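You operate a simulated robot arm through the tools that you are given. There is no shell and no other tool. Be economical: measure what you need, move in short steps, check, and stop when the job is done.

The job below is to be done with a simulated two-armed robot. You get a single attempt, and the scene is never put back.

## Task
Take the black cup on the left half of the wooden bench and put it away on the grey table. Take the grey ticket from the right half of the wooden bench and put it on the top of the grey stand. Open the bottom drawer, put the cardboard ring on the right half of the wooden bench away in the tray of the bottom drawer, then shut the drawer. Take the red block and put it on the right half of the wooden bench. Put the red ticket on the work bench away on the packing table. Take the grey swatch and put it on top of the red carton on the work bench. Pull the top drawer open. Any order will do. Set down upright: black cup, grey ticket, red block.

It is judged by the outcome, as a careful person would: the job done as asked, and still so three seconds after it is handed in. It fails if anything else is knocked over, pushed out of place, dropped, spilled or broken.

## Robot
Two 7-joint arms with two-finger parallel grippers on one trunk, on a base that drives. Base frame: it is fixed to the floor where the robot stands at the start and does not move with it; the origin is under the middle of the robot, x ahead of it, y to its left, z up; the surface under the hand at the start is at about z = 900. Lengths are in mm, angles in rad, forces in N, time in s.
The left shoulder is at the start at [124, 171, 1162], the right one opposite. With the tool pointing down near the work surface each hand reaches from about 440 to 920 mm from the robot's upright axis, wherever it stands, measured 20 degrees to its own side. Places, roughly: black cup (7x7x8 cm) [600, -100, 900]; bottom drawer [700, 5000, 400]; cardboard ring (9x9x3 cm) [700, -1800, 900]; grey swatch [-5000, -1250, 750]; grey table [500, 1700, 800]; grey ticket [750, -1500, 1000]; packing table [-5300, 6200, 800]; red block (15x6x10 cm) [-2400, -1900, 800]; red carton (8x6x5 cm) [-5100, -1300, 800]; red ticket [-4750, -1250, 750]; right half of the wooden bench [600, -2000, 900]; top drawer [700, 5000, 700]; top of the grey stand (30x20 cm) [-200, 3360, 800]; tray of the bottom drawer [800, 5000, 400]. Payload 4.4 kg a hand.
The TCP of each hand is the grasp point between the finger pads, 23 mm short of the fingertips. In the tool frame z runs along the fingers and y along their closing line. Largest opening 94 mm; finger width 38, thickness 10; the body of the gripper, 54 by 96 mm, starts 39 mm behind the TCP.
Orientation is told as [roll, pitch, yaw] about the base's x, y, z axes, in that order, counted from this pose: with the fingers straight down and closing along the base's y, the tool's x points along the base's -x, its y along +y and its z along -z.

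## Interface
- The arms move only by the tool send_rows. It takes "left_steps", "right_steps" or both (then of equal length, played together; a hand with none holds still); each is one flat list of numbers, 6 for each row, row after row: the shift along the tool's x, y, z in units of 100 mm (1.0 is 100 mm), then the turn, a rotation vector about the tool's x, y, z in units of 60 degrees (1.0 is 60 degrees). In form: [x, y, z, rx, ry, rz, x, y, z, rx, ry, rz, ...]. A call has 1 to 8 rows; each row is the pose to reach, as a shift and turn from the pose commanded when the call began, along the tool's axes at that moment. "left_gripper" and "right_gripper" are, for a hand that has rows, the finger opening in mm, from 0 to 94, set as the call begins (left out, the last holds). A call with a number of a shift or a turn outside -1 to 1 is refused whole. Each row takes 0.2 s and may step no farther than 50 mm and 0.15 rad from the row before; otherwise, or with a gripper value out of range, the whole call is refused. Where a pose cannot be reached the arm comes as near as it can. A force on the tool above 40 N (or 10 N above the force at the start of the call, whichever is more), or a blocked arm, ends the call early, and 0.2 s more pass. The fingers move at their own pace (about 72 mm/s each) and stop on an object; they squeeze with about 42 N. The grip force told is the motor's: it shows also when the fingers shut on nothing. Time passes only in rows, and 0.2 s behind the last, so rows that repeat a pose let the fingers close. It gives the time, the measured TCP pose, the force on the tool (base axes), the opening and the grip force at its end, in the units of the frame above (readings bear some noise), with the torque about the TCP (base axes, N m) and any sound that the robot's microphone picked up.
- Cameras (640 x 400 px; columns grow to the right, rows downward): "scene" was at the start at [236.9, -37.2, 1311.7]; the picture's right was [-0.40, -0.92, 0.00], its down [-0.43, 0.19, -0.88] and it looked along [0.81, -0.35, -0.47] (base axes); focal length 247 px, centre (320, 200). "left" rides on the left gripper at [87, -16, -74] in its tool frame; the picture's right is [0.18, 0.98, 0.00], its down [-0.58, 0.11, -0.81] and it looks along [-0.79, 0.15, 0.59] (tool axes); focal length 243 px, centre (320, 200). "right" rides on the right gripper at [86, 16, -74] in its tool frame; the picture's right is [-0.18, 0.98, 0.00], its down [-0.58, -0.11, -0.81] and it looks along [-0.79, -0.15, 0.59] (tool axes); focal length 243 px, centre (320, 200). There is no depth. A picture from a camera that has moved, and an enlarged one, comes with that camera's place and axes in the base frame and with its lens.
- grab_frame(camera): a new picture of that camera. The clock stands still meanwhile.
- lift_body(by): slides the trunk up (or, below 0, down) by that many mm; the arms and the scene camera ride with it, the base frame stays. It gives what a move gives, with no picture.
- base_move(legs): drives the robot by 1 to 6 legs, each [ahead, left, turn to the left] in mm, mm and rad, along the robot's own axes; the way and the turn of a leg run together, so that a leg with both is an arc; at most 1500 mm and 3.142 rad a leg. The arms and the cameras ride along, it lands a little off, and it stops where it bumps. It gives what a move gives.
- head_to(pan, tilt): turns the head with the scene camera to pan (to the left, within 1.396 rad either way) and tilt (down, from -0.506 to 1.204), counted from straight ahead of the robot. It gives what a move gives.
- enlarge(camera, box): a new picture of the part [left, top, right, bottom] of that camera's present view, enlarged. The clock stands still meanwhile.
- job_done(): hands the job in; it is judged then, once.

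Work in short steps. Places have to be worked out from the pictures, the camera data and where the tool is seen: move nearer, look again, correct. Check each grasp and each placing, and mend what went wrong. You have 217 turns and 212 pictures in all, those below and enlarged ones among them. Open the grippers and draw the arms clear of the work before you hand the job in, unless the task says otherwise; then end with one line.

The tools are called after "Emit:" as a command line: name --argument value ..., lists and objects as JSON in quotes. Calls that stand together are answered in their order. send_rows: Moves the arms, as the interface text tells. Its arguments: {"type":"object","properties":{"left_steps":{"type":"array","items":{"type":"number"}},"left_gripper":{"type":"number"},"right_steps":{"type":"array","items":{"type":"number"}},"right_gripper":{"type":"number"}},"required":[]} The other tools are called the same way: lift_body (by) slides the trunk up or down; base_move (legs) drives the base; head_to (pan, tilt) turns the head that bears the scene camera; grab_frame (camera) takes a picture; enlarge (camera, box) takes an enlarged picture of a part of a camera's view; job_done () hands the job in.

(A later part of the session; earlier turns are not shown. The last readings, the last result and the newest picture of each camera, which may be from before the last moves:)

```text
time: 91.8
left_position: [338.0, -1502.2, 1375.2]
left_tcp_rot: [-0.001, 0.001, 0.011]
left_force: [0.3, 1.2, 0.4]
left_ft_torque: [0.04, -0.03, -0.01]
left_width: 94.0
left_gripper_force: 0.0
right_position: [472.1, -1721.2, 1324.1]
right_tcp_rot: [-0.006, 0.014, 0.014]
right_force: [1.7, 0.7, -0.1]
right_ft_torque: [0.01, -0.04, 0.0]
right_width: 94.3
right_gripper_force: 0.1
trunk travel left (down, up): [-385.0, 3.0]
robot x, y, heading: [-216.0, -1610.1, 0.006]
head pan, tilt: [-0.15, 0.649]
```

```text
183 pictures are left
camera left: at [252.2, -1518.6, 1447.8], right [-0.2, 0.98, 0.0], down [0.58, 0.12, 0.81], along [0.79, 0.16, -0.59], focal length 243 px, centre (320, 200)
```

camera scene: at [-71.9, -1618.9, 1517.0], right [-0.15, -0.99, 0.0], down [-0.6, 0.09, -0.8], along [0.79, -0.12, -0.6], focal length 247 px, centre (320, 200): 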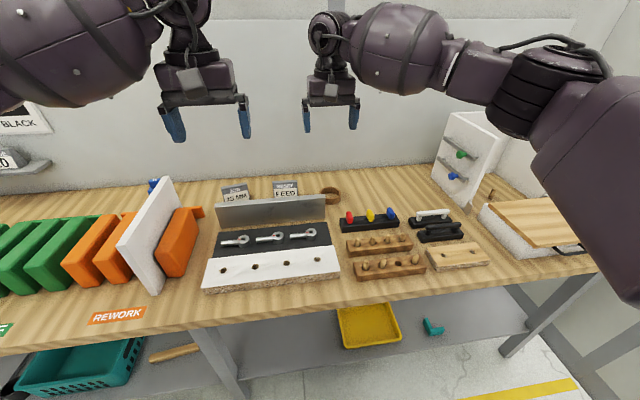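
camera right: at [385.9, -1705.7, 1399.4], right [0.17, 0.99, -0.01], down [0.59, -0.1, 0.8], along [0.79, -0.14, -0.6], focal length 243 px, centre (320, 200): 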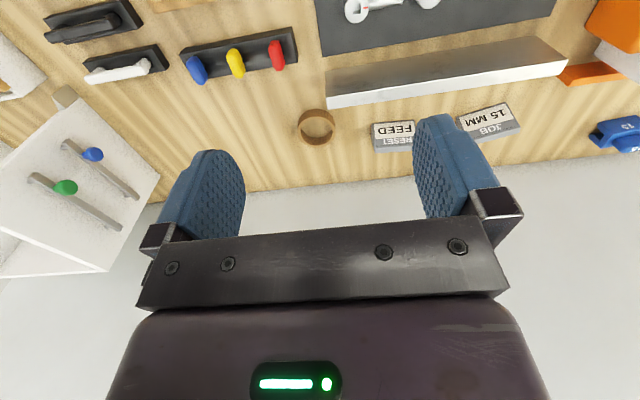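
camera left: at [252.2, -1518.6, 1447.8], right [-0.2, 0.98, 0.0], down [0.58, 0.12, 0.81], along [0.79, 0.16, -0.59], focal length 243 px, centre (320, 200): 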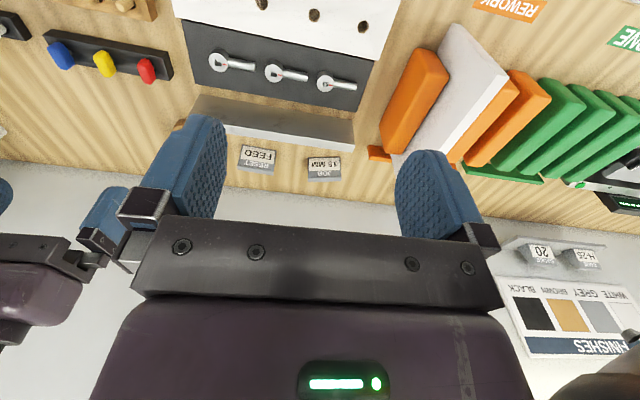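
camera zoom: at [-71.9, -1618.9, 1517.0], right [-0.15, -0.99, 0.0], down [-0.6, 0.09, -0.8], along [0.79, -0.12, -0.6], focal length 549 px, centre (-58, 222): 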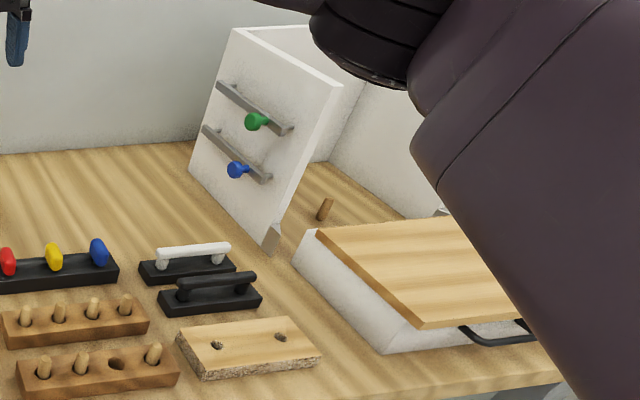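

Two grey tent cards ("JOB 15 MM" at ≈[792, -1403], "RESET FEED" at ≈[775, -1600]) both fit the rough place. I'll visit the work bench first, so that the red ticket shows me what a "ticket" looks like.

Emit:
base_move --legs '[[0, 1010, 0], [-450, 0, 0], [0, 0, 3.14]]'

Emit:
head_to --pan 0.0 --tilt 0.2

Emit:
grab_frame --camera "scene"

```text
time: 110.6
left_position: [-1224.1, -697.3, 1373.8]
left_tcp_rot: [-0.001, 0.001, -3.14]
left_force: [0.4, -0.7, 0.3]
left_ft_torque: [-0.03, 0.01, -0.05]
left_width: 93.9
left_gripper_force: 0.0
right_position: [-1358.1, -476.5, 1323.0]
right_tcp_rot: [-0.004, 0.015, -3.136]
right_force: [-0.4, -0.3, 0.0]
right_ft_torque: [0.01, 0.0, 0.01]
right_width: 93.8
right_gripper_force: 0.1
trunk travel left (down, up): [-385.0, 3.0]
robot x, y, heading: [-669.5, -596.5, 3.137]
head pan, tilt: [-0.15, 0.649]
```

```text
time: 111.5
left_position: [-1224.1, -697.1, 1373.1]
left_tcp_rot: [0.001, 0.003, -3.139]
left_force: [-0.3, -0.8, 0.0]
left_ft_torque: [0.0, -0.01, 0.0]
left_width: 94.1
left_gripper_force: 0.0
right_position: [-1356.7, -476.8, 1323.2]
right_tcp_rot: [-0.006, 0.014, -3.138]
right_force: [-0.5, -0.2, -0.2]
right_ft_torque: [-0.01, -0.05, 0.04]
right_width: 94.1
right_gripper_force: 0.1
trunk travel left (down, up): [-385.0, 3.0]
robot x, y, heading: [-671.5, -601.7, 3.135]
head pan, tilt: [0.0, 0.201]
```

```text
182 pictures are left
camera scene: at [-820.8, -599.4, 1558.0], right [0.01, 1.0, 0.0], down [0.2, 0.0, -0.98], along [-0.98, 0.01, -0.2], focal length 247 px, centre (320, 200)
```

scene: 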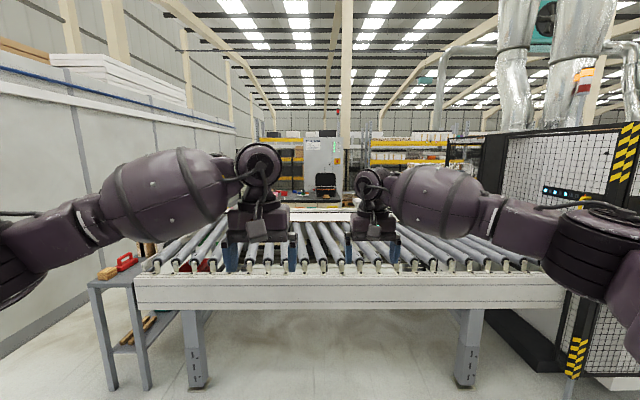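

A roller conveyor lies ahead, and the side table with red things is ahead-left. I'll enlarge the table, and look left for the cart.

Emit:
enlarge --camera "scene" --box '[60, 230, 240, 350]'

Emit:
head_to --pan 0.9 --tilt 0.5

Emit:
grab_frame --camera "scene"

```text
3.33 times, centred on (150, 290) of scene
camera zoom: at [-820.8, -599.4, 1558.0], right [0.01, 1.0, 0.0], down [0.2, 0.0, -0.98], along [-0.98, 0.01, -0.2], focal length 824 px, centre (887, -100)
```

zoom: 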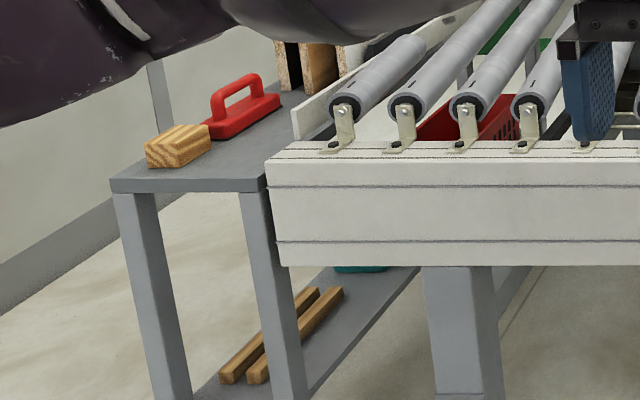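

```text
time: 112.7
left_position: [-1225.7, -697.9, 1374.1]
left_tcp_rot: [0.0, 0.001, -3.14]
left_force: [0.0, 0.4, -0.7]
left_ft_torque: [0.03, 0.0, 0.0]
left_width: 93.8
left_gripper_force: 0.0
right_position: [-1358.3, -476.7, 1323.2]
right_tcp_rot: [-0.006, 0.014, -3.136]
right_force: [1.3, 0.6, -0.1]
right_ft_torque: [0.01, 0.01, 0.0]
right_width: 93.8
right_gripper_force: 0.0
trunk travel left (down, up): [-385.0, 3.0]
robot x, y, heading: [-670.5, -596.2, 3.138]
head pan, tilt: [0.901, 0.499]
```

```text
180 pictures are left
camera scene: at [-784.6, -670.9, 1530.4], right [-0.78, 0.63, 0.0], down [0.3, 0.37, -0.88], along [-0.55, -0.68, -0.48], focal length 247 px, centre (320, 200)
```

scene: 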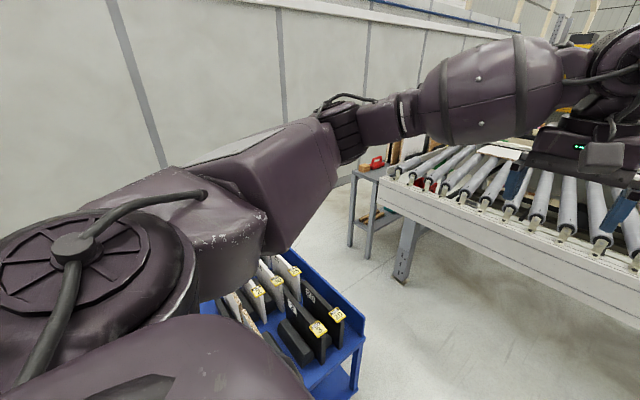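

The "red block" is the red push block with a handle, at about [-2340, -1853] on the side table. I'll drive between the cart and the conveyor, checking the clearances.

Emit:
base_move --legs '[[1055, 0, 0], [0, 250, 0.004]]'

Emit:
head_to --pan 0.75 --tilt 0.75

Emit:
grab_frame --camera "scene"

Emit:
head_to --pan 1.39 --tilt 0.75

Emit:
grab_frame --camera "scene"

```text
time: 120.5
left_position: [-2287.3, -944.6, 1373.5]
left_tcp_rot: [-0.001, 0.002, -3.137]
left_force: [-0.8, -0.1, -0.2]
left_ft_torque: [0.02, 0.01, 0.01]
left_width: 93.9
left_gripper_force: 0.1
right_position: [-2419.2, -724.8, 1324.6]
right_tcp_rot: [-0.005, 0.015, -3.134]
right_force: [-0.4, 0.3, 0.6]
right_ft_torque: [0.04, -0.01, 0.01]
right_width: 94.1
right_gripper_force: 0.1
trunk travel left (down, up): [-385.0, 3.0]
robot x, y, heading: [-1734.4, -842.8, 3.134]
head pan, tilt: [0.901, 0.499]
```

```text
time: 121.3
left_position: [-2286.8, -944.4, 1374.0]
left_tcp_rot: [-0.001, 0.002, -3.136]
left_force: [0.7, 0.2, 1.8]
left_ft_torque: [-0.03, 0.0, -0.01]
left_width: 94.0
left_gripper_force: 0.1
right_position: [-2419.8, -725.6, 1323.9]
right_tcp_rot: [-0.005, 0.016, -3.133]
right_force: [-0.6, -0.3, -0.3]
right_ft_torque: [-0.01, 0.0, 0.0]
right_width: 93.8
right_gripper_force: 0.1
trunk travel left (down, up): [-385.0, 3.0]
robot x, y, heading: [-1732.2, -843.8, 3.137]
head pan, tilt: [0.75, 0.75]
```

```text
179 pictures are left
camera scene: at [-1850.1, -901.5, 1508.4], right [-0.68, 0.73, 0.0], down [0.5, 0.46, -0.73], along [-0.54, -0.5, -0.68], focal length 247 px, centre (320, 200)
```

scene: 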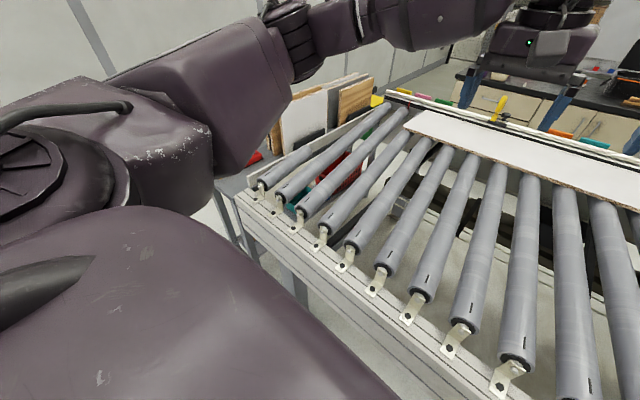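

```text
time: 122.3
left_position: [-2284.6, -945.0, 1373.2]
left_tcp_rot: [0.001, 0.001, -3.136]
left_force: [0.0, -0.3, 0.1]
left_ft_torque: [-0.02, -0.01, -0.02]
left_width: 94.0
left_gripper_force: 0.0
right_position: [-2420.0, -724.2, 1323.0]
right_tcp_rot: [-0.006, 0.014, -3.136]
right_force: [0.6, -0.5, 0.1]
right_ft_torque: [0.03, 0.02, 0.0]
right_width: 93.7
right_gripper_force: 0.1
trunk travel left (down, up): [-385.0, 3.0]
robot x, y, heading: [-1734.7, -843.0, 3.138]
head pan, tilt: [1.389, 0.75]
```

```text
178 pictures are left
camera scene: at [-1804.6, -926.6, 1508.4], right [-0.98, 0.18, 0.0], down [0.12, 0.67, -0.73], along [-0.13, -0.72, -0.68], focal length 247 px, centre (320, 200)
```

scene: 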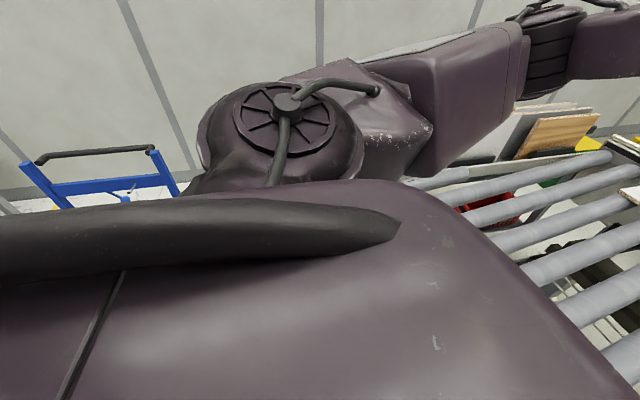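

Conveyor front edge is at x≈-2190 and the cart ends at x≈-1320, so a lane at x≈-1770 is safe. I'll drive to y≈-1750.

Emit:
base_move --legs '[[40, 0, 0], [0, 500, 0], [0, 408, 0]]'

Emit:
grab_frame --camera "left"

Emit:
head_to --pan 0.2 --tilt 0.75

Emit:
grab_frame --camera "scene"

```text
time: 131.4
left_position: [-2329.7, -1848.0, 1373.5]
left_tcp_rot: [0.001, 0.003, 3.142]
left_force: [-0.3, -0.3, 0.8]
left_ft_torque: [0.0, -0.03, 0.01]
left_width: 93.9
left_gripper_force: 0.0
right_position: [-2463.6, -1626.3, 1323.9]
right_tcp_rot: [-0.005, 0.016, -3.139]
right_force: [1.1, 0.0, -1.1]
right_ft_torque: [-0.01, -0.02, 0.0]
right_width: 94.2
right_gripper_force: 0.0
trunk travel left (down, up): [-385.0, 3.0]
robot x, y, heading: [-1779.8, -1750.6, 3.138]
head pan, tilt: [1.389, 0.75]
```

```text
177 pictures are left
camera left: at [-2243.6, -1830.3, 1447.7], right [0.18, -0.98, 0.0], down [-0.58, -0.11, 0.81], along [-0.79, -0.15, -0.59], focal length 243 px, centre (320, 200)
```

left: 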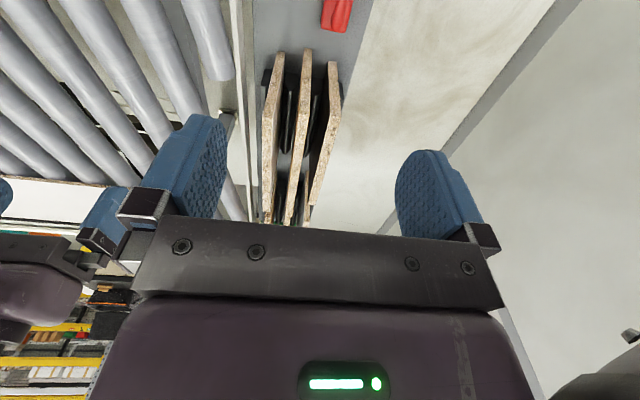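

```text
time: 132.8
left_position: [-2330.6, -1846.2, 1373.3]
left_tcp_rot: [0.0, 0.004, 3.142]
left_force: [-0.1, 0.5, -0.6]
left_ft_torque: [0.04, -0.03, 0.01]
left_width: 94.0
left_gripper_force: 0.1
right_position: [-2462.9, -1626.4, 1323.9]
right_tcp_rot: [-0.004, 0.014, -3.14]
right_force: [0.2, 0.1, -0.5]
right_ft_torque: [0.01, 0.0, 0.05]
right_width: 93.9
right_gripper_force: 0.1
trunk travel left (down, up): [-385.0, 3.0]
robot x, y, heading: [-1775.7, -1748.0, 3.137]
head pan, tilt: [0.201, 0.75]
```

```text
176 pictures are left
camera scene: at [-1914.8, -1766.6, 1508.4], right [-0.19, 0.98, 0.0], down [0.67, 0.13, -0.73], along [-0.72, -0.14, -0.68], focal length 247 px, centre (320, 200)
```

scene: 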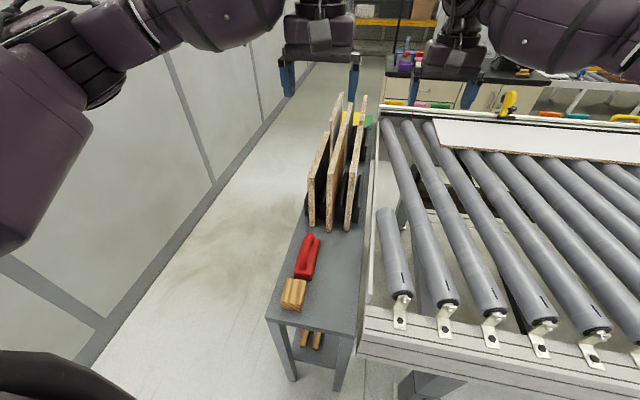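

The push block lies with its long axis roughly along x, centre near [-2375, -1890], handle up. I'll lower the trunk 300 mm and shift the left hand over it.

Emit:
lift_body --by -300

Emit:
send_rows --left_steps '[-0.2, 0.2, 0, 0, 0, 0, -0.43, 0.43, 0, 0, 0, 0]'

Emit:
grab_frame --camera "left"

Emit:
head_to --pan 0.3 --tilt 0.55

Emit:
grab_frame --camera "scene"

```text
time: 135.8
left_position: [-2330.1, -1847.0, 1075.2]
left_tcp_rot: [-0.001, 0.001, 3.139]
left_force: [0.5, -0.1, 0.4]
left_ft_torque: [-0.01, 0.04, 0.01]
left_width: 94.0
left_gripper_force: 0.2
right_position: [-2461.5, -1626.4, 1025.6]
right_tcp_rot: [-0.003, 0.011, -3.14]
right_force: [0.6, 0.3, 1.3]
right_ft_torque: [0.0, 0.0, 0.0]
right_width: 93.9
right_gripper_force: 0.1
trunk travel left (down, up): [-85.0, 303.0]
robot x, y, heading: [-1773.2, -1753.7, 3.133]
head pan, tilt: [0.201, 0.75]
```

```text
time: 136.4
left_position: [-2374.5, -1890.7, 1072.6]
left_tcp_rot: [-0.001, 0.001, 3.14]
left_force: [0.8, 0.9, 0.5]
left_ft_torque: [0.02, 0.01, 0.01]
left_width: 93.9
left_gripper_force: 0.0
right_position: [-2462.2, -1626.1, 1024.5]
right_tcp_rot: [-0.005, 0.013, -3.141]
right_force: [0.1, -0.7, -0.3]
right_ft_torque: [-0.03, -0.02, 0.0]
right_width: 94.0
right_gripper_force: 0.1
trunk travel left (down, up): [-85.0, 303.0]
robot x, y, heading: [-1780.6, -1749.1, 3.134]
head pan, tilt: [0.201, 0.75]
```

```text
175 pictures are left
camera left: at [-2287.3, -1873.4, 1147.9], right [0.18, -0.98, 0.0], down [-0.58, -0.11, 0.81], along [-0.79, -0.15, -0.59], focal length 243 px, centre (320, 200)
```

left: 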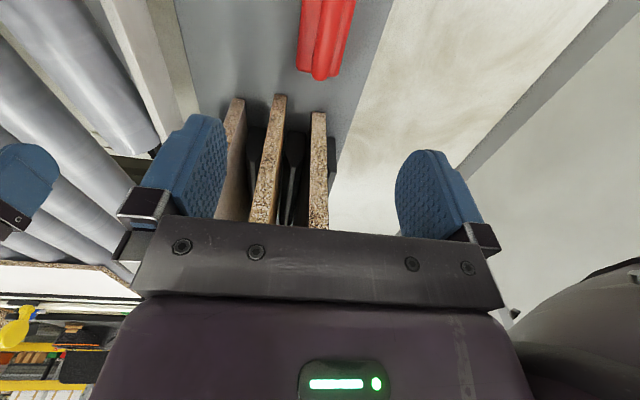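

```text
time: 137.1
left_position: [-2374.6, -1888.4, 1073.3]
left_tcp_rot: [0.0, 0.002, 3.141]
left_force: [0.6, 0.8, 0.0]
left_ft_torque: [0.01, -0.02, 0.03]
left_width: 93.9
left_gripper_force: 0.1
right_position: [-2462.9, -1626.1, 1024.3]
right_tcp_rot: [-0.005, 0.014, -3.138]
right_force: [-0.2, 1.0, 1.2]
right_ft_torque: [0.02, 0.01, 0.02]
right_width: 93.9
right_gripper_force: 0.0
trunk travel left (down, up): [-85.0, 303.0]
robot x, y, heading: [-1777.0, -1749.9, 3.13]
head pan, tilt: [0.3, 0.55]
```

```text
174 pictures are left
camera scene: at [-2105.7, -1775.2, 1196.6], right [-0.29, 0.96, 0.0], down [0.5, 0.15, -0.85], along [-0.82, -0.25, -0.52], focal length 247 px, centre (320, 200)
```

scene: 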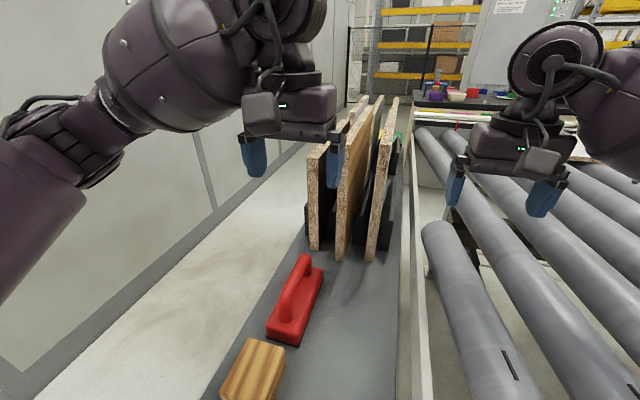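

The handle runs along x, centred near [-2372, -1896], top about z=895. I'll go down half-way and check.

Emit:
send_rows --left_steps '[0, 0.06, 0.33, 0, 0, 0, 0, 0.06, 0.66, 0, 0, 0, 0, 0.06, 1.0, 0, 0, 0]'

Emit:
grab_frame --camera "left"

Emit:
enlarge --camera "scene" --box '[180, 150, 420, 400]'

```text
time: 137.9
left_position: [-2372.4, -1897.4, 972.0]
left_tcp_rot: [0.0, 0.004, 3.141]
left_force: [-0.7, -0.3, -0.3]
left_ft_torque: [0.01, -0.02, 0.02]
left_width: 94.1
left_gripper_force: 0.0
right_position: [-2463.4, -1627.0, 1024.2]
right_tcp_rot: [-0.006, 0.013, -3.138]
right_force: [0.0, 0.2, -0.2]
right_ft_torque: [0.0, -0.04, -0.02]
right_width: 94.2
right_gripper_force: 0.1
trunk travel left (down, up): [-85.0, 303.0]
robot x, y, heading: [-1780.7, -1750.3, 3.138]
head pan, tilt: [0.3, 0.55]
```

```text
173 pictures are left
camera left: at [-2286.2, -1880.0, 1046.2], right [0.18, -0.98, 0.0], down [-0.58, -0.11, 0.81], along [-0.79, -0.15, -0.59], focal length 243 px, centre (320, 200)
```

left: 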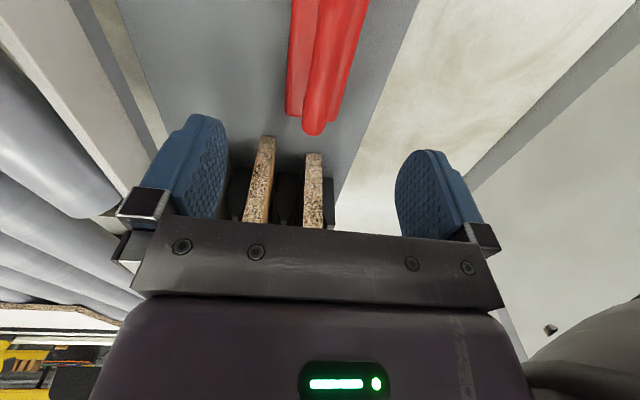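

```text
1.60 times, centred on (300, 275) of scene
camera zoom: at [-2106.3, -1775.4, 1196.3], right [-0.29, 0.96, 0.0], down [0.5, 0.15, -0.85], along [-0.82, -0.25, -0.52], focal length 395 px, centre (352, 80)
```

zoom: 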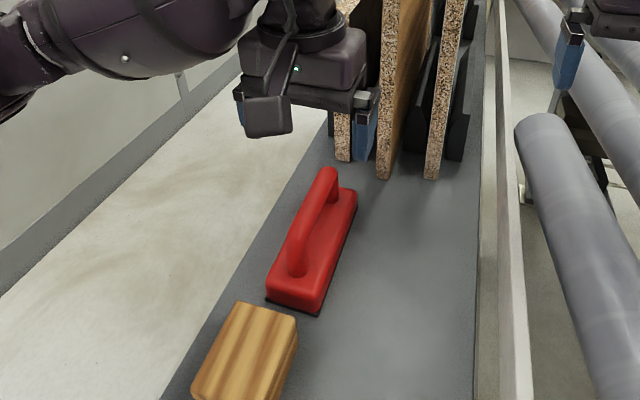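

The handle is aligned with the hand at y≈-1900. I'll go down to z≈877 and close.

Emit:
send_rows --left_steps '[0, 0.03, 0.35, 0, 0, 0, 0, 0.03, 0.7, 0, 0, 0, 0, 0.03, 0.95, 0, 0, 0]'

Emit:
send_rows --left_steps '[0, 0, 0, 0, 0, 0, 0, 0, 0, 0, 0, 0, 0, 0, 0, 0, 0, 0, 0, 0, 0, 0, 0, 0]' --left_gripper 5

Emit:
grab_frame --camera "left"

```text
time: 138.7
left_position: [-2373.2, -1898.9, 878.9]
left_tcp_rot: [0.0, 0.002, 3.141]
left_force: [0.0, -0.3, -0.8]
left_ft_torque: [-0.01, -0.03, -0.02]
left_width: 93.9
left_gripper_force: 0.1
right_position: [-2463.3, -1626.1, 1024.1]
right_tcp_rot: [-0.004, 0.013, -3.14]
right_force: [0.4, 0.9, -0.2]
right_ft_torque: [0.01, -0.02, 0.01]
right_width: 94.1
right_gripper_force: 0.0
trunk travel left (down, up): [-85.0, 303.0]
robot x, y, heading: [-1774.7, -1749.1, 3.132]
head pan, tilt: [0.3, 0.55]
```

```text
time: 139.7
left_position: [-2373.7, -1900.3, 878.2]
left_tcp_rot: [-0.001, 0.004, 3.143]
left_force: [0.4, 0.9, 0.3]
left_ft_torque: [-0.03, -0.05, 0.0]
left_width: 21.2
left_gripper_force: 41.8
right_position: [-2462.7, -1626.8, 1023.7]
right_tcp_rot: [-0.006, 0.013, -3.141]
right_force: [0.6, -0.2, -0.2]
right_ft_torque: [0.01, 0.0, 0.02]
right_width: 94.0
right_gripper_force: 0.1
trunk travel left (down, up): [-85.0, 303.0]
robot x, y, heading: [-1773.8, -1748.7, 3.13]
head pan, tilt: [0.3, 0.55]
```

```text
171 pictures are left
camera left: at [-2285.9, -1883.0, 953.2], right [0.18, -0.98, 0.0], down [-0.58, -0.11, 0.81], along [-0.79, -0.15, -0.59], focal length 243 px, centre (320, 200)
```

left: 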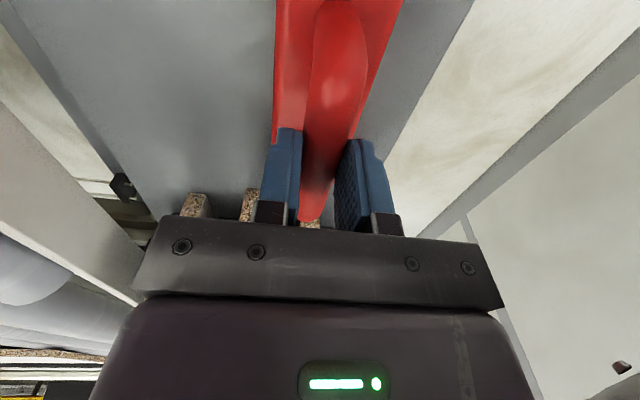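

The handle is gripped (21 mm, 42 N). I'll lift it clear, raise the trunk and verify.

Emit:
send_rows --left_steps '[0, 0, -0.33, 0, 0, 0, 0, 0, -0.66, 0, 0, 0, 0, 0, -1.0, 0, 0, 0]'

Emit:
lift_body --by 300

Emit:
grab_frame --camera "scene"

Emit:
base_move --legs '[[0, -1150, 0], [-1060, 0, 0], [0, 0, 3.14], [500, 0, 0]]'

```text
time: 140.5
left_position: [-2373.1, -1899.0, 980.1]
left_tcp_rot: [0.002, 0.0, 3.14]
left_force: [0.4, 0.0, -2.4]
left_ft_torque: [0.01, -0.02, 0.02]
left_width: 21.1
left_gripper_force: 42.7
right_position: [-2462.0, -1626.9, 1024.7]
right_tcp_rot: [-0.005, 0.012, -3.141]
right_force: [0.1, 0.0, -0.4]
right_ft_torque: [0.01, 0.03, -0.05]
right_width: 93.9
right_gripper_force: 0.0
trunk travel left (down, up): [-85.0, 303.0]
robot x, y, heading: [-1776.4, -1751.8, 3.128]
head pan, tilt: [0.3, 0.55]
```

```text
time: 143.5
left_position: [-2373.3, -1898.6, 1278.5]
left_tcp_rot: [0.002, 0.002, 3.139]
left_force: [-0.2, 0.1, -2.7]
left_ft_torque: [-0.01, 0.05, 0.01]
left_width: 21.4
left_gripper_force: 41.6
right_position: [-2463.9, -1625.6, 1324.4]
right_tcp_rot: [-0.005, 0.014, -3.14]
right_force: [-0.2, -0.5, -0.1]
right_ft_torque: [-0.01, 0.0, -0.05]
right_width: 94.1
right_gripper_force: 0.1
trunk travel left (down, up): [-385.0, 3.0]
robot x, y, heading: [-1776.5, -1750.1, 3.132]
head pan, tilt: [0.3, 0.55]
```

```text
170 pictures are left
camera scene: at [-1919.7, -1776.6, 1525.7], right [-0.29, 0.96, 0.0], down [0.5, 0.15, -0.85], along [-0.82, -0.25, -0.52], focal length 247 px, centre (320, 200)
```

scene: 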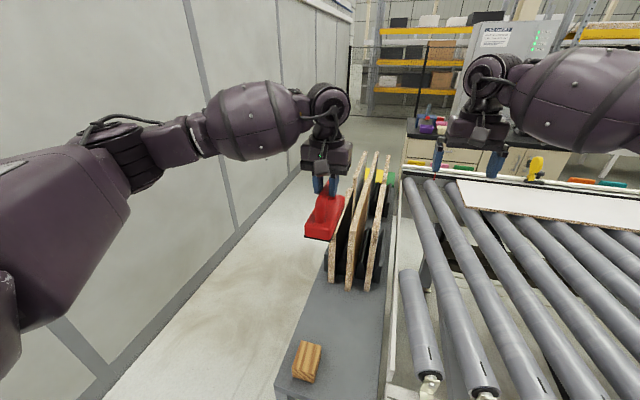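

```text
time: 168.8
left_position: [381.7, -443.7, 1278.1]
left_tcp_rot: [0.0, 0.002, 0.011]
left_force: [0.8, 0.3, -1.5]
left_ft_torque: [-0.02, 0.01, -0.03]
left_width: 21.0
left_gripper_force: 41.8
right_position: [473.4, -715.7, 1324.8]
right_tcp_rot: [-0.003, 0.015, 0.013]
right_force: [0.4, -0.1, -0.7]
right_ft_torque: [0.0, 0.01, 0.0]
right_width: 93.9
right_gripper_force: 0.0
trunk travel left (down, up): [-385.0, 3.0]
robot x, y, heading: [-220.0, -599.4, 0.005]
head pan, tilt: [0.3, 0.55]
```

The block is safely held. I also see a passage between the side table and the wall to the work bench. Now I'll drive right to y≈-2080 in front of the right half of the bench.

Emit:
base_move --legs '[[0, -1000, 0], [0, -480, -0.006]]'

Emit:
head_to --pan 0.1 --tilt 0.65

Emit:
grab_frame --camera "scene"

Emit:
grab_frame --camera "left"

```text
time: 182.2
left_position: [381.3, -1917.7, 1278.0]
left_tcp_rot: [0.0, 0.0, 0.0]
left_force: [-1.1, 0.6, -2.2]
left_ft_torque: [-0.01, 0.02, 0.01]
left_width: 21.0
left_gripper_force: 41.6
right_position: [469.6, -2190.0, 1324.5]
right_tcp_rot: [-0.006, 0.015, 0.004]
right_force: [-0.2, -0.2, 0.1]
right_ft_torque: [0.04, 0.01, 0.01]
right_width: 94.2
right_gripper_force: 0.0
trunk travel left (down, up): [-385.0, 3.0]
robot x, y, heading: [-215.5, -2067.7, -0.004]
head pan, tilt: [0.3, 0.55]
```

```text
time: 182.9
left_position: [381.1, -1917.5, 1278.3]
left_tcp_rot: [-0.001, 0.002, 0.0]
left_force: [-0.5, -0.7, -3.1]
left_ft_torque: [-0.05, -0.01, -0.01]
left_width: 20.9
left_gripper_force: 42.0
right_position: [470.4, -2189.9, 1323.9]
right_tcp_rot: [-0.006, 0.012, 0.003]
right_force: [0.6, -0.5, 0.0]
right_ft_torque: [0.02, -0.02, 0.01]
right_width: 93.9
right_gripper_force: 0.0
trunk travel left (down, up): [-385.0, 3.0]
robot x, y, heading: [-217.3, -2069.0, -0.004]
head pan, tilt: [0.099, 0.649]
```

```text
169 pictures are left
camera scene: at [-71.4, -2059.9, 1517.0], right [0.09, -1.0, 0.0], down [-0.6, -0.06, -0.8], along [0.79, 0.08, -0.6], focal length 247 px, centre (320, 200)
```

scene: 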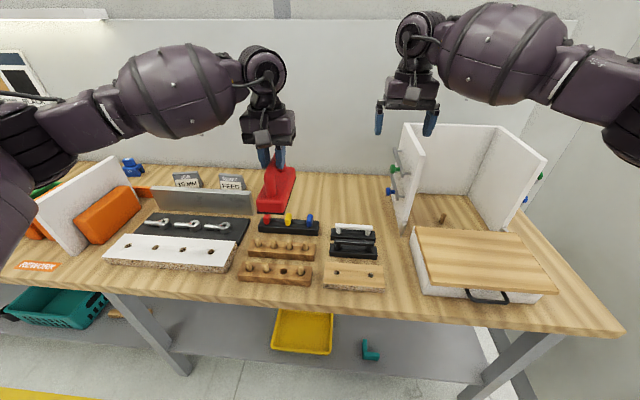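

```text
168 pictures are left
camera left: at [295.7, -1932.9, 1352.5], right [-0.18, 0.98, 0.0], down [0.58, 0.11, 0.81], along [0.79, 0.15, -0.59], focal length 243 px, centre (320, 200)
```

left: 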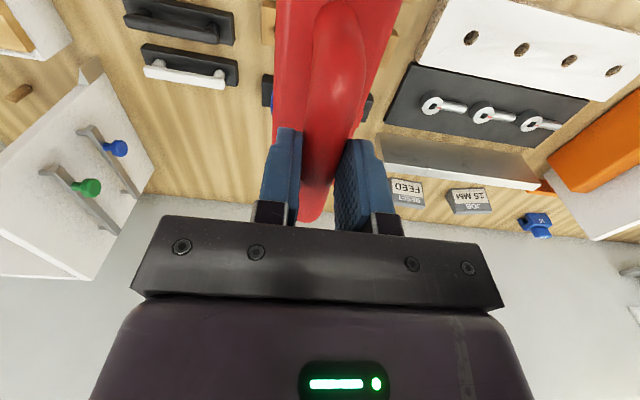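

Free area: x 620–950, y -1830…-2250 behind the knob and handle tools. I'll draw the right hand back (away from the white jig) while extending the left, then approach.

Emit:
send_rows --left_steps '[-0.22, 0, 0, 0, 0, 0, -0.44, 0, 0, 0, 0, 0, -0.65, 0, 0, 0, 0, 0]' --right_steps '[0.33, 0, 0, 0, 0, 0, 0.66, 0, 0, 0, 0, 0, 1.0, 0, 0, 0, 0, 0]'

Emit:
send_rows --left_steps '[-0.22, 0, 0, 0, 0, 0, -0.44, 0, 0, 0, 0, 0, -0.65, 0, 0, 0, 0, 0]' --right_steps '[0.33, 0, 0, 0, 0, 0, 0.66, 0, 0, 0, 0, 0, 1.0, 0, 0, 0, 0, 0]'

Emit:
base_move --legs '[[0, -60, 0], [215, 0, 0]]'

Emit:
lift_body --by -200

Emit:
grab_frame --camera "scene"

Emit:
grab_frame --camera "left"

```text
time: 183.7
left_position: [446.3, -1917.4, 1278.6]
left_tcp_rot: [0.003, 0.002, 0.002]
left_force: [0.4, -0.2, -2.5]
left_ft_torque: [0.0, -0.02, -0.01]
left_width: 21.1
left_gripper_force: 41.7
right_position: [370.3, -2191.4, 1326.7]
right_tcp_rot: [-0.005, 0.012, 0.002]
right_force: [0.5, -0.5, -0.8]
right_ft_torque: [0.0, 0.0, -0.01]
right_width: 94.1
right_gripper_force: 0.0
trunk travel left (down, up): [-385.0, 3.0]
robot x, y, heading: [-218.3, -2066.7, -0.006]
head pan, tilt: [0.099, 0.649]
```

```text
time: 184.5
left_position: [512.5, -1917.7, 1279.0]
left_tcp_rot: [0.002, 0.003, -0.002]
left_force: [-0.1, -0.3, -2.3]
left_ft_torque: [0.01, 0.01, 0.0]
left_width: 21.2
left_gripper_force: 41.7
right_position: [269.9, -2191.8, 1327.1]
right_tcp_rot: [-0.005, 0.014, 0.002]
right_force: [-0.5, 0.0, 0.1]
right_ft_torque: [-0.01, 0.03, 0.01]
right_width: 94.0
right_gripper_force: 0.0
trunk travel left (down, up): [-385.0, 3.0]
robot x, y, heading: [-215.5, -2064.5, -0.004]
head pan, tilt: [0.099, 0.649]
```

```text
time: 187.0
left_position: [727.1, -1978.0, 1277.0]
left_tcp_rot: [0.0, 0.002, 0.002]
left_force: [-0.3, -0.4, -2.3]
left_ft_torque: [0.02, 0.04, 0.01]
left_width: 21.1
left_gripper_force: 41.7
right_position: [484.6, -2251.6, 1327.2]
right_tcp_rot: [-0.007, 0.014, 0.002]
right_force: [0.6, 0.3, -0.5]
right_ft_torque: [-0.02, 0.0, 0.0]
right_width: 94.0
right_gripper_force: 0.1
trunk travel left (down, up): [-385.0, 3.0]
robot x, y, heading: [-3.9, -2129.6, -0.003]
head pan, tilt: [0.099, 0.649]
```

```text
time: 189.2
left_position: [723.8, -1978.2, 1079.6]
left_tcp_rot: [0.0, -0.002, 0.003]
left_force: [0.7, -0.6, -2.1]
left_ft_torque: [-0.02, 0.01, 0.01]
left_width: 21.1
left_gripper_force: 41.8
right_position: [483.3, -2251.6, 1127.6]
right_tcp_rot: [-0.005, 0.011, 0.004]
right_force: [0.5, -0.1, 0.3]
right_ft_torque: [-0.03, 0.04, 0.01]
right_width: 94.1
right_gripper_force: 0.0
trunk travel left (down, up): [-185.0, 203.0]
robot x, y, heading: [-4.2, -2130.0, -0.004]
head pan, tilt: [0.099, 0.649]
```

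```text
167 pictures are left
camera scene: at [226.3, -2122.4, 1309.0], right [0.09, -1.0, 0.0], down [-0.6, -0.06, -0.8], along [0.79, 0.08, -0.6], focal length 247 px, centre (320, 200)
```

scene: 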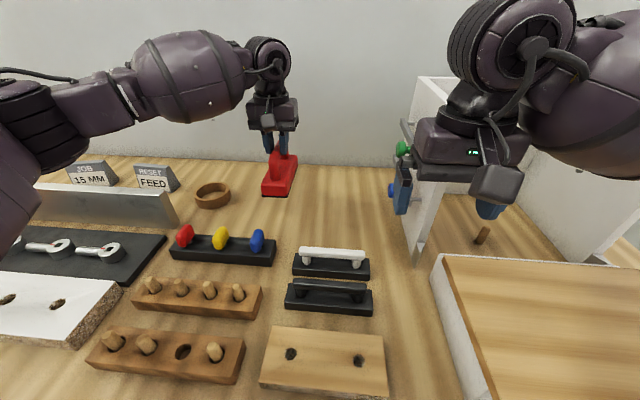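

```text
166 pictures are left
camera left: at [638.4, -1993.9, 1154.7], right [-0.19, 0.98, 0.0], down [0.58, 0.11, 0.81], along [0.79, 0.15, -0.59], focal length 243 px, centre (320, 200)
```

left: 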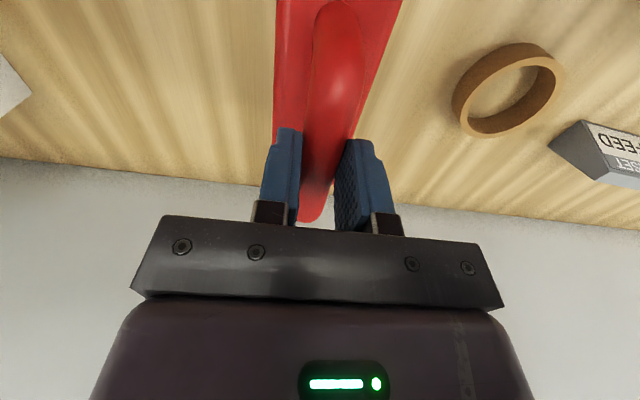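

The block hangs over free wood. I'll lower it 100 mm until contact.

Emit:
send_rows --left_steps '[0, 0, 0.4, 0, 0, 0, 0, 0, 0.75, 0, 0, 0, 0, 0, 0.92, 0, 0, 0, 0, 0, 0.97, 0, 0, 0, 0, 0, 1.0, 0, 0, 0]'

```text
time: 190.3
left_position: [725.0, -1979.2, 987.7]
left_tcp_rot: [-0.004, -0.009, -0.001]
left_force: [-0.8, -0.6, 23.4]
left_ft_torque: [-0.01, 1.11, -0.13]
left_width: 21.3
left_gripper_force: 42.4
right_position: [482.8, -2252.9, 1128.3]
right_tcp_rot: [-0.007, 0.013, 0.005]
right_force: [0.1, 1.5, -0.1]
right_ft_torque: [0.0, -0.01, 0.01]
right_width: 94.0
right_gripper_force: 0.0
trunk travel left (down, up): [-185.0, 203.0]
robot x, y, heading: [-1.9, -2130.0, -0.006]
head pan, tilt: [0.099, 0.649]
stopped in row 5 (left hand): the force on the tool passed its limit at 56 N (the readings are from after the stop); the commanded pose is now the measured one
```

It is on the bench (23 N). I'll relieve the load a little, then open.

Emit:
send_rows --left_steps '[0, 0, -0.03, 0, 0, 0, 0, 0, -0.03, 0, 0, 0]'

Emit:
send_rows --left_steps '[0, 0, 0, 0, 0, 0, 0, 0, 0, 0, 0, 0, 0, 0, 0, 0, 0, 0, 0, 0, 0, 0, 0, 0]' --left_gripper 80

Emit:
send_rows --left_steps '[0, 0, -0.33, 0, 0, 0, 0, 0, -0.66, 0, 0, 0, 0, 0, -1.0, 0, 0, 0]' --left_gripper 94

Emit:
grab_frame --camera "scene"

```text
time: 190.9
left_position: [725.1, -1979.3, 987.0]
left_tcp_rot: [-0.003, -0.007, 0.002]
left_force: [1.9, -2.0, 16.0]
left_ft_torque: [-0.04, -1.35, 0.0]
left_width: 21.1
left_gripper_force: 42.1
right_position: [483.2, -2251.8, 1126.6]
right_tcp_rot: [-0.004, 0.013, 0.004]
right_force: [0.3, 0.5, 0.6]
right_ft_torque: [0.03, 0.01, 0.02]
right_width: 93.9
right_gripper_force: 0.0
trunk travel left (down, up): [-185.0, 203.0]
robot x, y, heading: [-3.1, -2128.4, -0.008]
head pan, tilt: [0.099, 0.649]
```

```text
time: 191.9
left_position: [726.0, -1978.8, 985.3]
left_tcp_rot: [-0.002, -0.004, 0.004]
left_force: [-0.8, 0.2, 0.0]
left_ft_torque: [-0.02, 0.0, -0.01]
left_width: 79.9
left_gripper_force: 0.1
right_position: [484.0, -2251.6, 1126.7]
right_tcp_rot: [-0.005, 0.015, 0.003]
right_force: [-0.3, -0.3, -0.2]
right_ft_torque: [-0.02, 0.02, 0.0]
right_width: 94.1
right_gripper_force: 0.0
trunk travel left (down, up): [-185.0, 203.0]
robot x, y, heading: [-3.1, -2128.4, -0.004]
head pan, tilt: [0.099, 0.649]
```

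```text
time: 192.7
left_position: [723.9, -1977.2, 1087.6]
left_tcp_rot: [0.0, -0.003, 0.001]
left_force: [-0.4, -0.2, 0.0]
left_ft_torque: [-0.03, 0.02, 0.04]
left_width: 93.7
left_gripper_force: 0.0
right_position: [483.0, -2251.6, 1127.1]
right_tcp_rot: [-0.007, 0.014, 0.004]
right_force: [0.2, 0.5, 0.8]
right_ft_torque: [0.01, -0.02, -0.02]
right_width: 94.0
right_gripper_force: 0.0
trunk travel left (down, up): [-185.0, 203.0]
robot x, y, heading: [-1.7, -2129.3, -0.006]
head pan, tilt: [0.099, 0.649]
```

```text
165 pictures are left
camera scene: at [226.5, -2122.6, 1308.8], right [0.09, -1.0, 0.0], down [-0.6, -0.06, -0.8], along [0.79, 0.08, -0.6], focal length 247 px, centre (320, 200)
```

scene: 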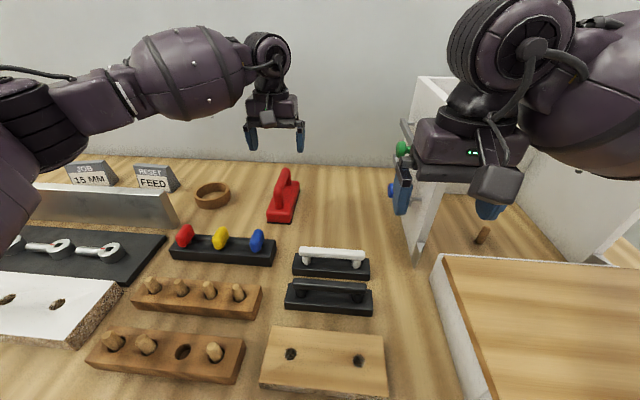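

The red block stands upright on the bench. I'll raise the trunk, back off, turn around and take the lane along the wall toward the work bench.

Emit:
lift_body --by 200

Emit:
base_move --legs '[[-280, 0, 0], [0, 0, 3.14], [0, 330, 0], [1300, 0, 0]]'

Emit:
head_to --pan 0.0 --tilt 0.35

Emit:
grab_frame --camera "scene"

```text
time: 194.9
left_position: [725.4, -1978.6, 1285.6]
left_tcp_rot: [-0.001, -0.004, 0.003]
left_force: [0.5, -0.6, 0.4]
left_ft_torque: [0.0, -0.05, -0.01]
left_width: 93.8
left_gripper_force: 0.1
right_position: [484.5, -2251.3, 1327.5]
right_tcp_rot: [-0.006, 0.014, 0.005]
right_force: [-0.2, 0.3, -0.1]
right_ft_torque: [0.0, 0.02, -0.01]
right_width: 93.8
right_gripper_force: 0.0
trunk travel left (down, up): [-385.0, 3.0]
robot x, y, heading: [-4.5, -2129.1, -0.005]
head pan, tilt: [0.099, 0.649]
```

```text
time: 213.3
left_position: [-2292.9, -2588.8, 1286.1]
left_tcp_rot: [-0.002, -0.004, 3.135]
left_force: [-0.1, 0.0, 0.8]
left_ft_torque: [-0.02, -0.01, -0.03]
left_width: 94.0
left_gripper_force: 0.1
right_position: [-2050.8, -2317.9, 1327.2]
right_tcp_rot: [-0.006, 0.013, 3.139]
right_force: [0.2, 0.1, 0.4]
right_ft_torque: [0.0, 0.0, 0.01]
right_width: 94.0
right_gripper_force: 0.1
trunk travel left (down, up): [-385.0, 3.0]
robot x, y, heading: [-1564.4, -2445.1, 3.128]
head pan, tilt: [0.099, 0.649]
```

```text
time: 214.1
left_position: [-2293.5, -2590.0, 1285.6]
left_tcp_rot: [-0.003, -0.004, 3.135]
left_force: [-0.4, -0.6, 0.6]
left_ft_torque: [0.0, 0.02, 0.0]
left_width: 94.0
left_gripper_force: 0.0
right_position: [-2049.7, -2317.4, 1326.9]
right_tcp_rot: [-0.008, 0.013, 3.135]
right_force: [-0.3, 0.1, 0.2]
right_ft_torque: [-0.02, -0.01, -0.03]
right_width: 94.3
right_gripper_force: 0.1
trunk travel left (down, up): [-385.0, 3.0]
robot x, y, heading: [-1562.5, -2446.5, 3.131]
head pan, tilt: [0.0, 0.351]
```

```text
164 pictures are left
camera scene: at [-1714.2, -2443.5, 1544.0], right [0.01, 1.0, 0.0], down [0.34, 0.0, -0.94], along [-0.94, 0.01, -0.34], focal length 247 px, centre (320, 200)
```

scene: 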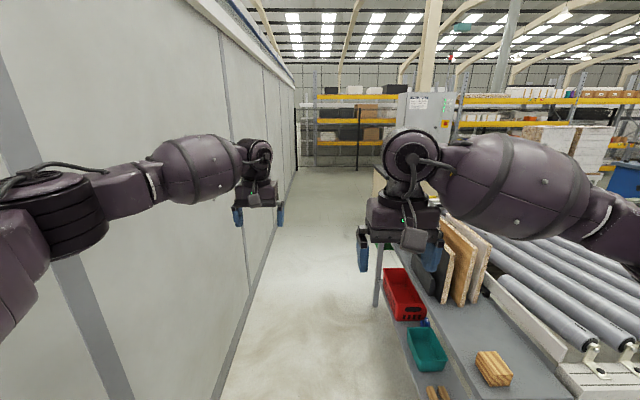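

The lane is clear. I'll drive 1900 mm ahead and look to the right at the work bench.

Emit:
base_move --legs '[[1400, 0, 0], [500, 0, 0]]'

Emit:
head_to --pan -0.7 --tilt 0.4

Emit:
grab_frame --camera "scene"

```text
time: 223.6
left_position: [-4199.9, -2542.2, 1284.5]
left_tcp_rot: [-0.003, -0.005, 3.118]
left_force: [0.3, 0.0, 0.5]
left_ft_torque: [-0.01, -0.01, 0.0]
left_width: 94.0
left_gripper_force: 0.0
right_position: [-3950.7, -2275.0, 1326.3]
right_tcp_rot: [-0.006, 0.013, 3.121]
right_force: [-1.0, 0.3, 0.1]
right_ft_torque: [0.0, -0.01, 0.05]
right_width: 93.8
right_gripper_force: 0.1
trunk travel left (down, up): [-385.0, 3.0]
robot x, y, heading: [-3469.7, -2409.5, 3.115]
head pan, tilt: [0.0, 0.351]
```

```text
time: 224.7
left_position: [-4197.6, -2541.4, 1285.3]
left_tcp_rot: [-0.002, -0.003, 3.12]
left_force: [0.3, -0.4, 0.2]
left_ft_torque: [0.0, 0.0, 0.04]
left_width: 94.2
left_gripper_force: 0.1
right_position: [-3950.8, -2275.1, 1327.0]
right_tcp_rot: [-0.004, 0.013, 3.122]
right_force: [0.1, 0.7, 0.9]
right_ft_torque: [-0.01, 0.02, -0.02]
right_width: 94.3
right_gripper_force: 0.0
trunk travel left (down, up): [-385.0, 3.0]
robot x, y, heading: [-3468.2, -2408.4, 3.113]
head pan, tilt: [-0.7, 0.4]
```

```text
163 pictures are left
camera scene: at [-3593.7, -2346.4, 1539.5], right [0.66, 0.75, 0.0], down [0.29, -0.26, -0.92], along [-0.69, 0.61, -0.39], focal length 247 px, centre (320, 200)
```

scene: 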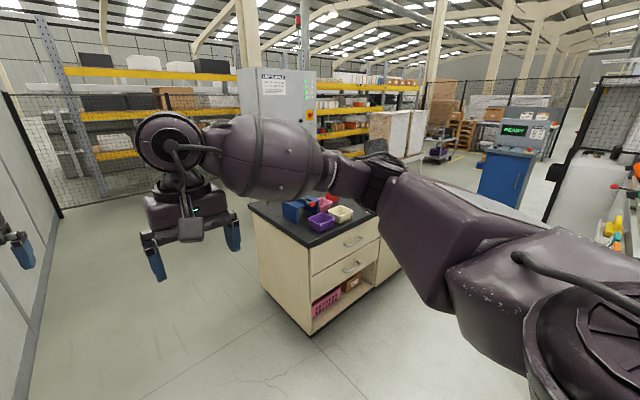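

The work bench's near edge is about y=-1640. I'll drive on to x≈-4850 and turn to face it (+y).

Emit:
base_move --legs '[[1380, 0, 0], [0, 0, -1.545]]'

Emit:
head_to --pan 0.0 --tilt 0.55

Emit:
grab_frame --camera "scene"

Emit:
enlarge --camera "scene" --box '[160, 110, 480, 310]'

```text
time: 235.4
left_position: [-5023.8, -1658.5, 1287.1]
left_tcp_rot: [-0.004, -0.003, 1.599]
left_force: [0.0, -0.1, 0.0]
left_ft_torque: [0.0, 0.02, 0.02]
left_width: 94.1
left_gripper_force: 0.1
right_position: [-4743.7, -1894.1, 1327.2]
right_tcp_rot: [-0.005, 0.015, 1.603]
right_force: [0.9, 0.2, 0.0]
right_ft_torque: [-0.01, 0.03, 0.02]
right_width: 93.9
right_gripper_force: 0.1
trunk travel left (down, up): [-385.0, 3.0]
robot x, y, heading: [-4856.5, -2382.1, 1.598]
head pan, tilt: [-0.7, 0.4]
```

```text
time: 236.4
left_position: [-5023.6, -1658.9, 1286.4]
left_tcp_rot: [-0.001, -0.004, 1.599]
left_force: [-0.4, -0.4, 0.1]
left_ft_torque: [0.0, 0.02, -0.01]
left_width: 93.9
left_gripper_force: 0.1
right_position: [-4743.9, -1892.4, 1327.6]
right_tcp_rot: [-0.005, 0.013, 1.603]
right_force: [-0.1, -0.2, 0.2]
right_ft_torque: [0.02, 0.0, -0.01]
right_width: 94.0
right_gripper_force: 0.0
trunk travel left (down, up): [-385.0, 3.0]
robot x, y, heading: [-4852.0, -2383.6, 1.595]
head pan, tilt: [0.0, 0.55]
```

```text
162 pictures are left
camera scene: at [-4856.5, -2235.7, 1525.8], right [1.0, 0.02, 0.0], down [0.01, -0.52, -0.85], along [-0.02, 0.85, -0.52], focal length 247 px, centre (320, 200)
```

scene: 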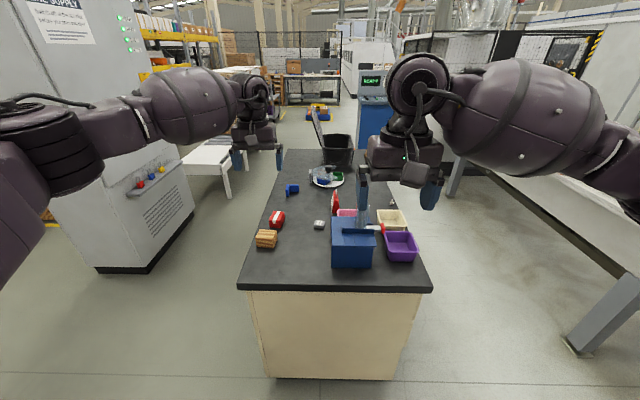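

```text
2.00 times, centred on (320, 210) of scene
camera zoom: at [-4856.5, -2235.7, 1525.8], right [1.0, 0.02, 0.0], down [0.01, -0.52, -0.85], along [-0.02, 0.85, -0.52], focal length 494 px, centre (320, 180)
```

zoom: 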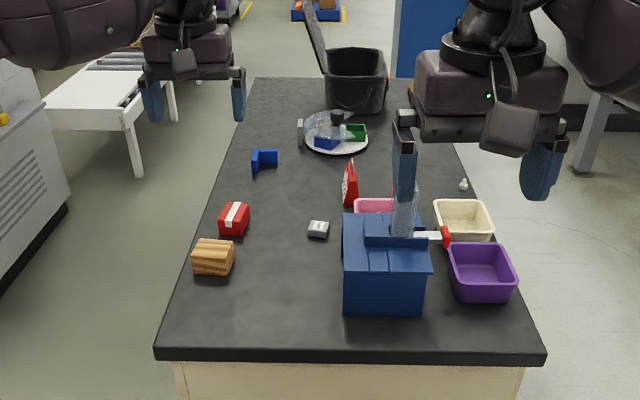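

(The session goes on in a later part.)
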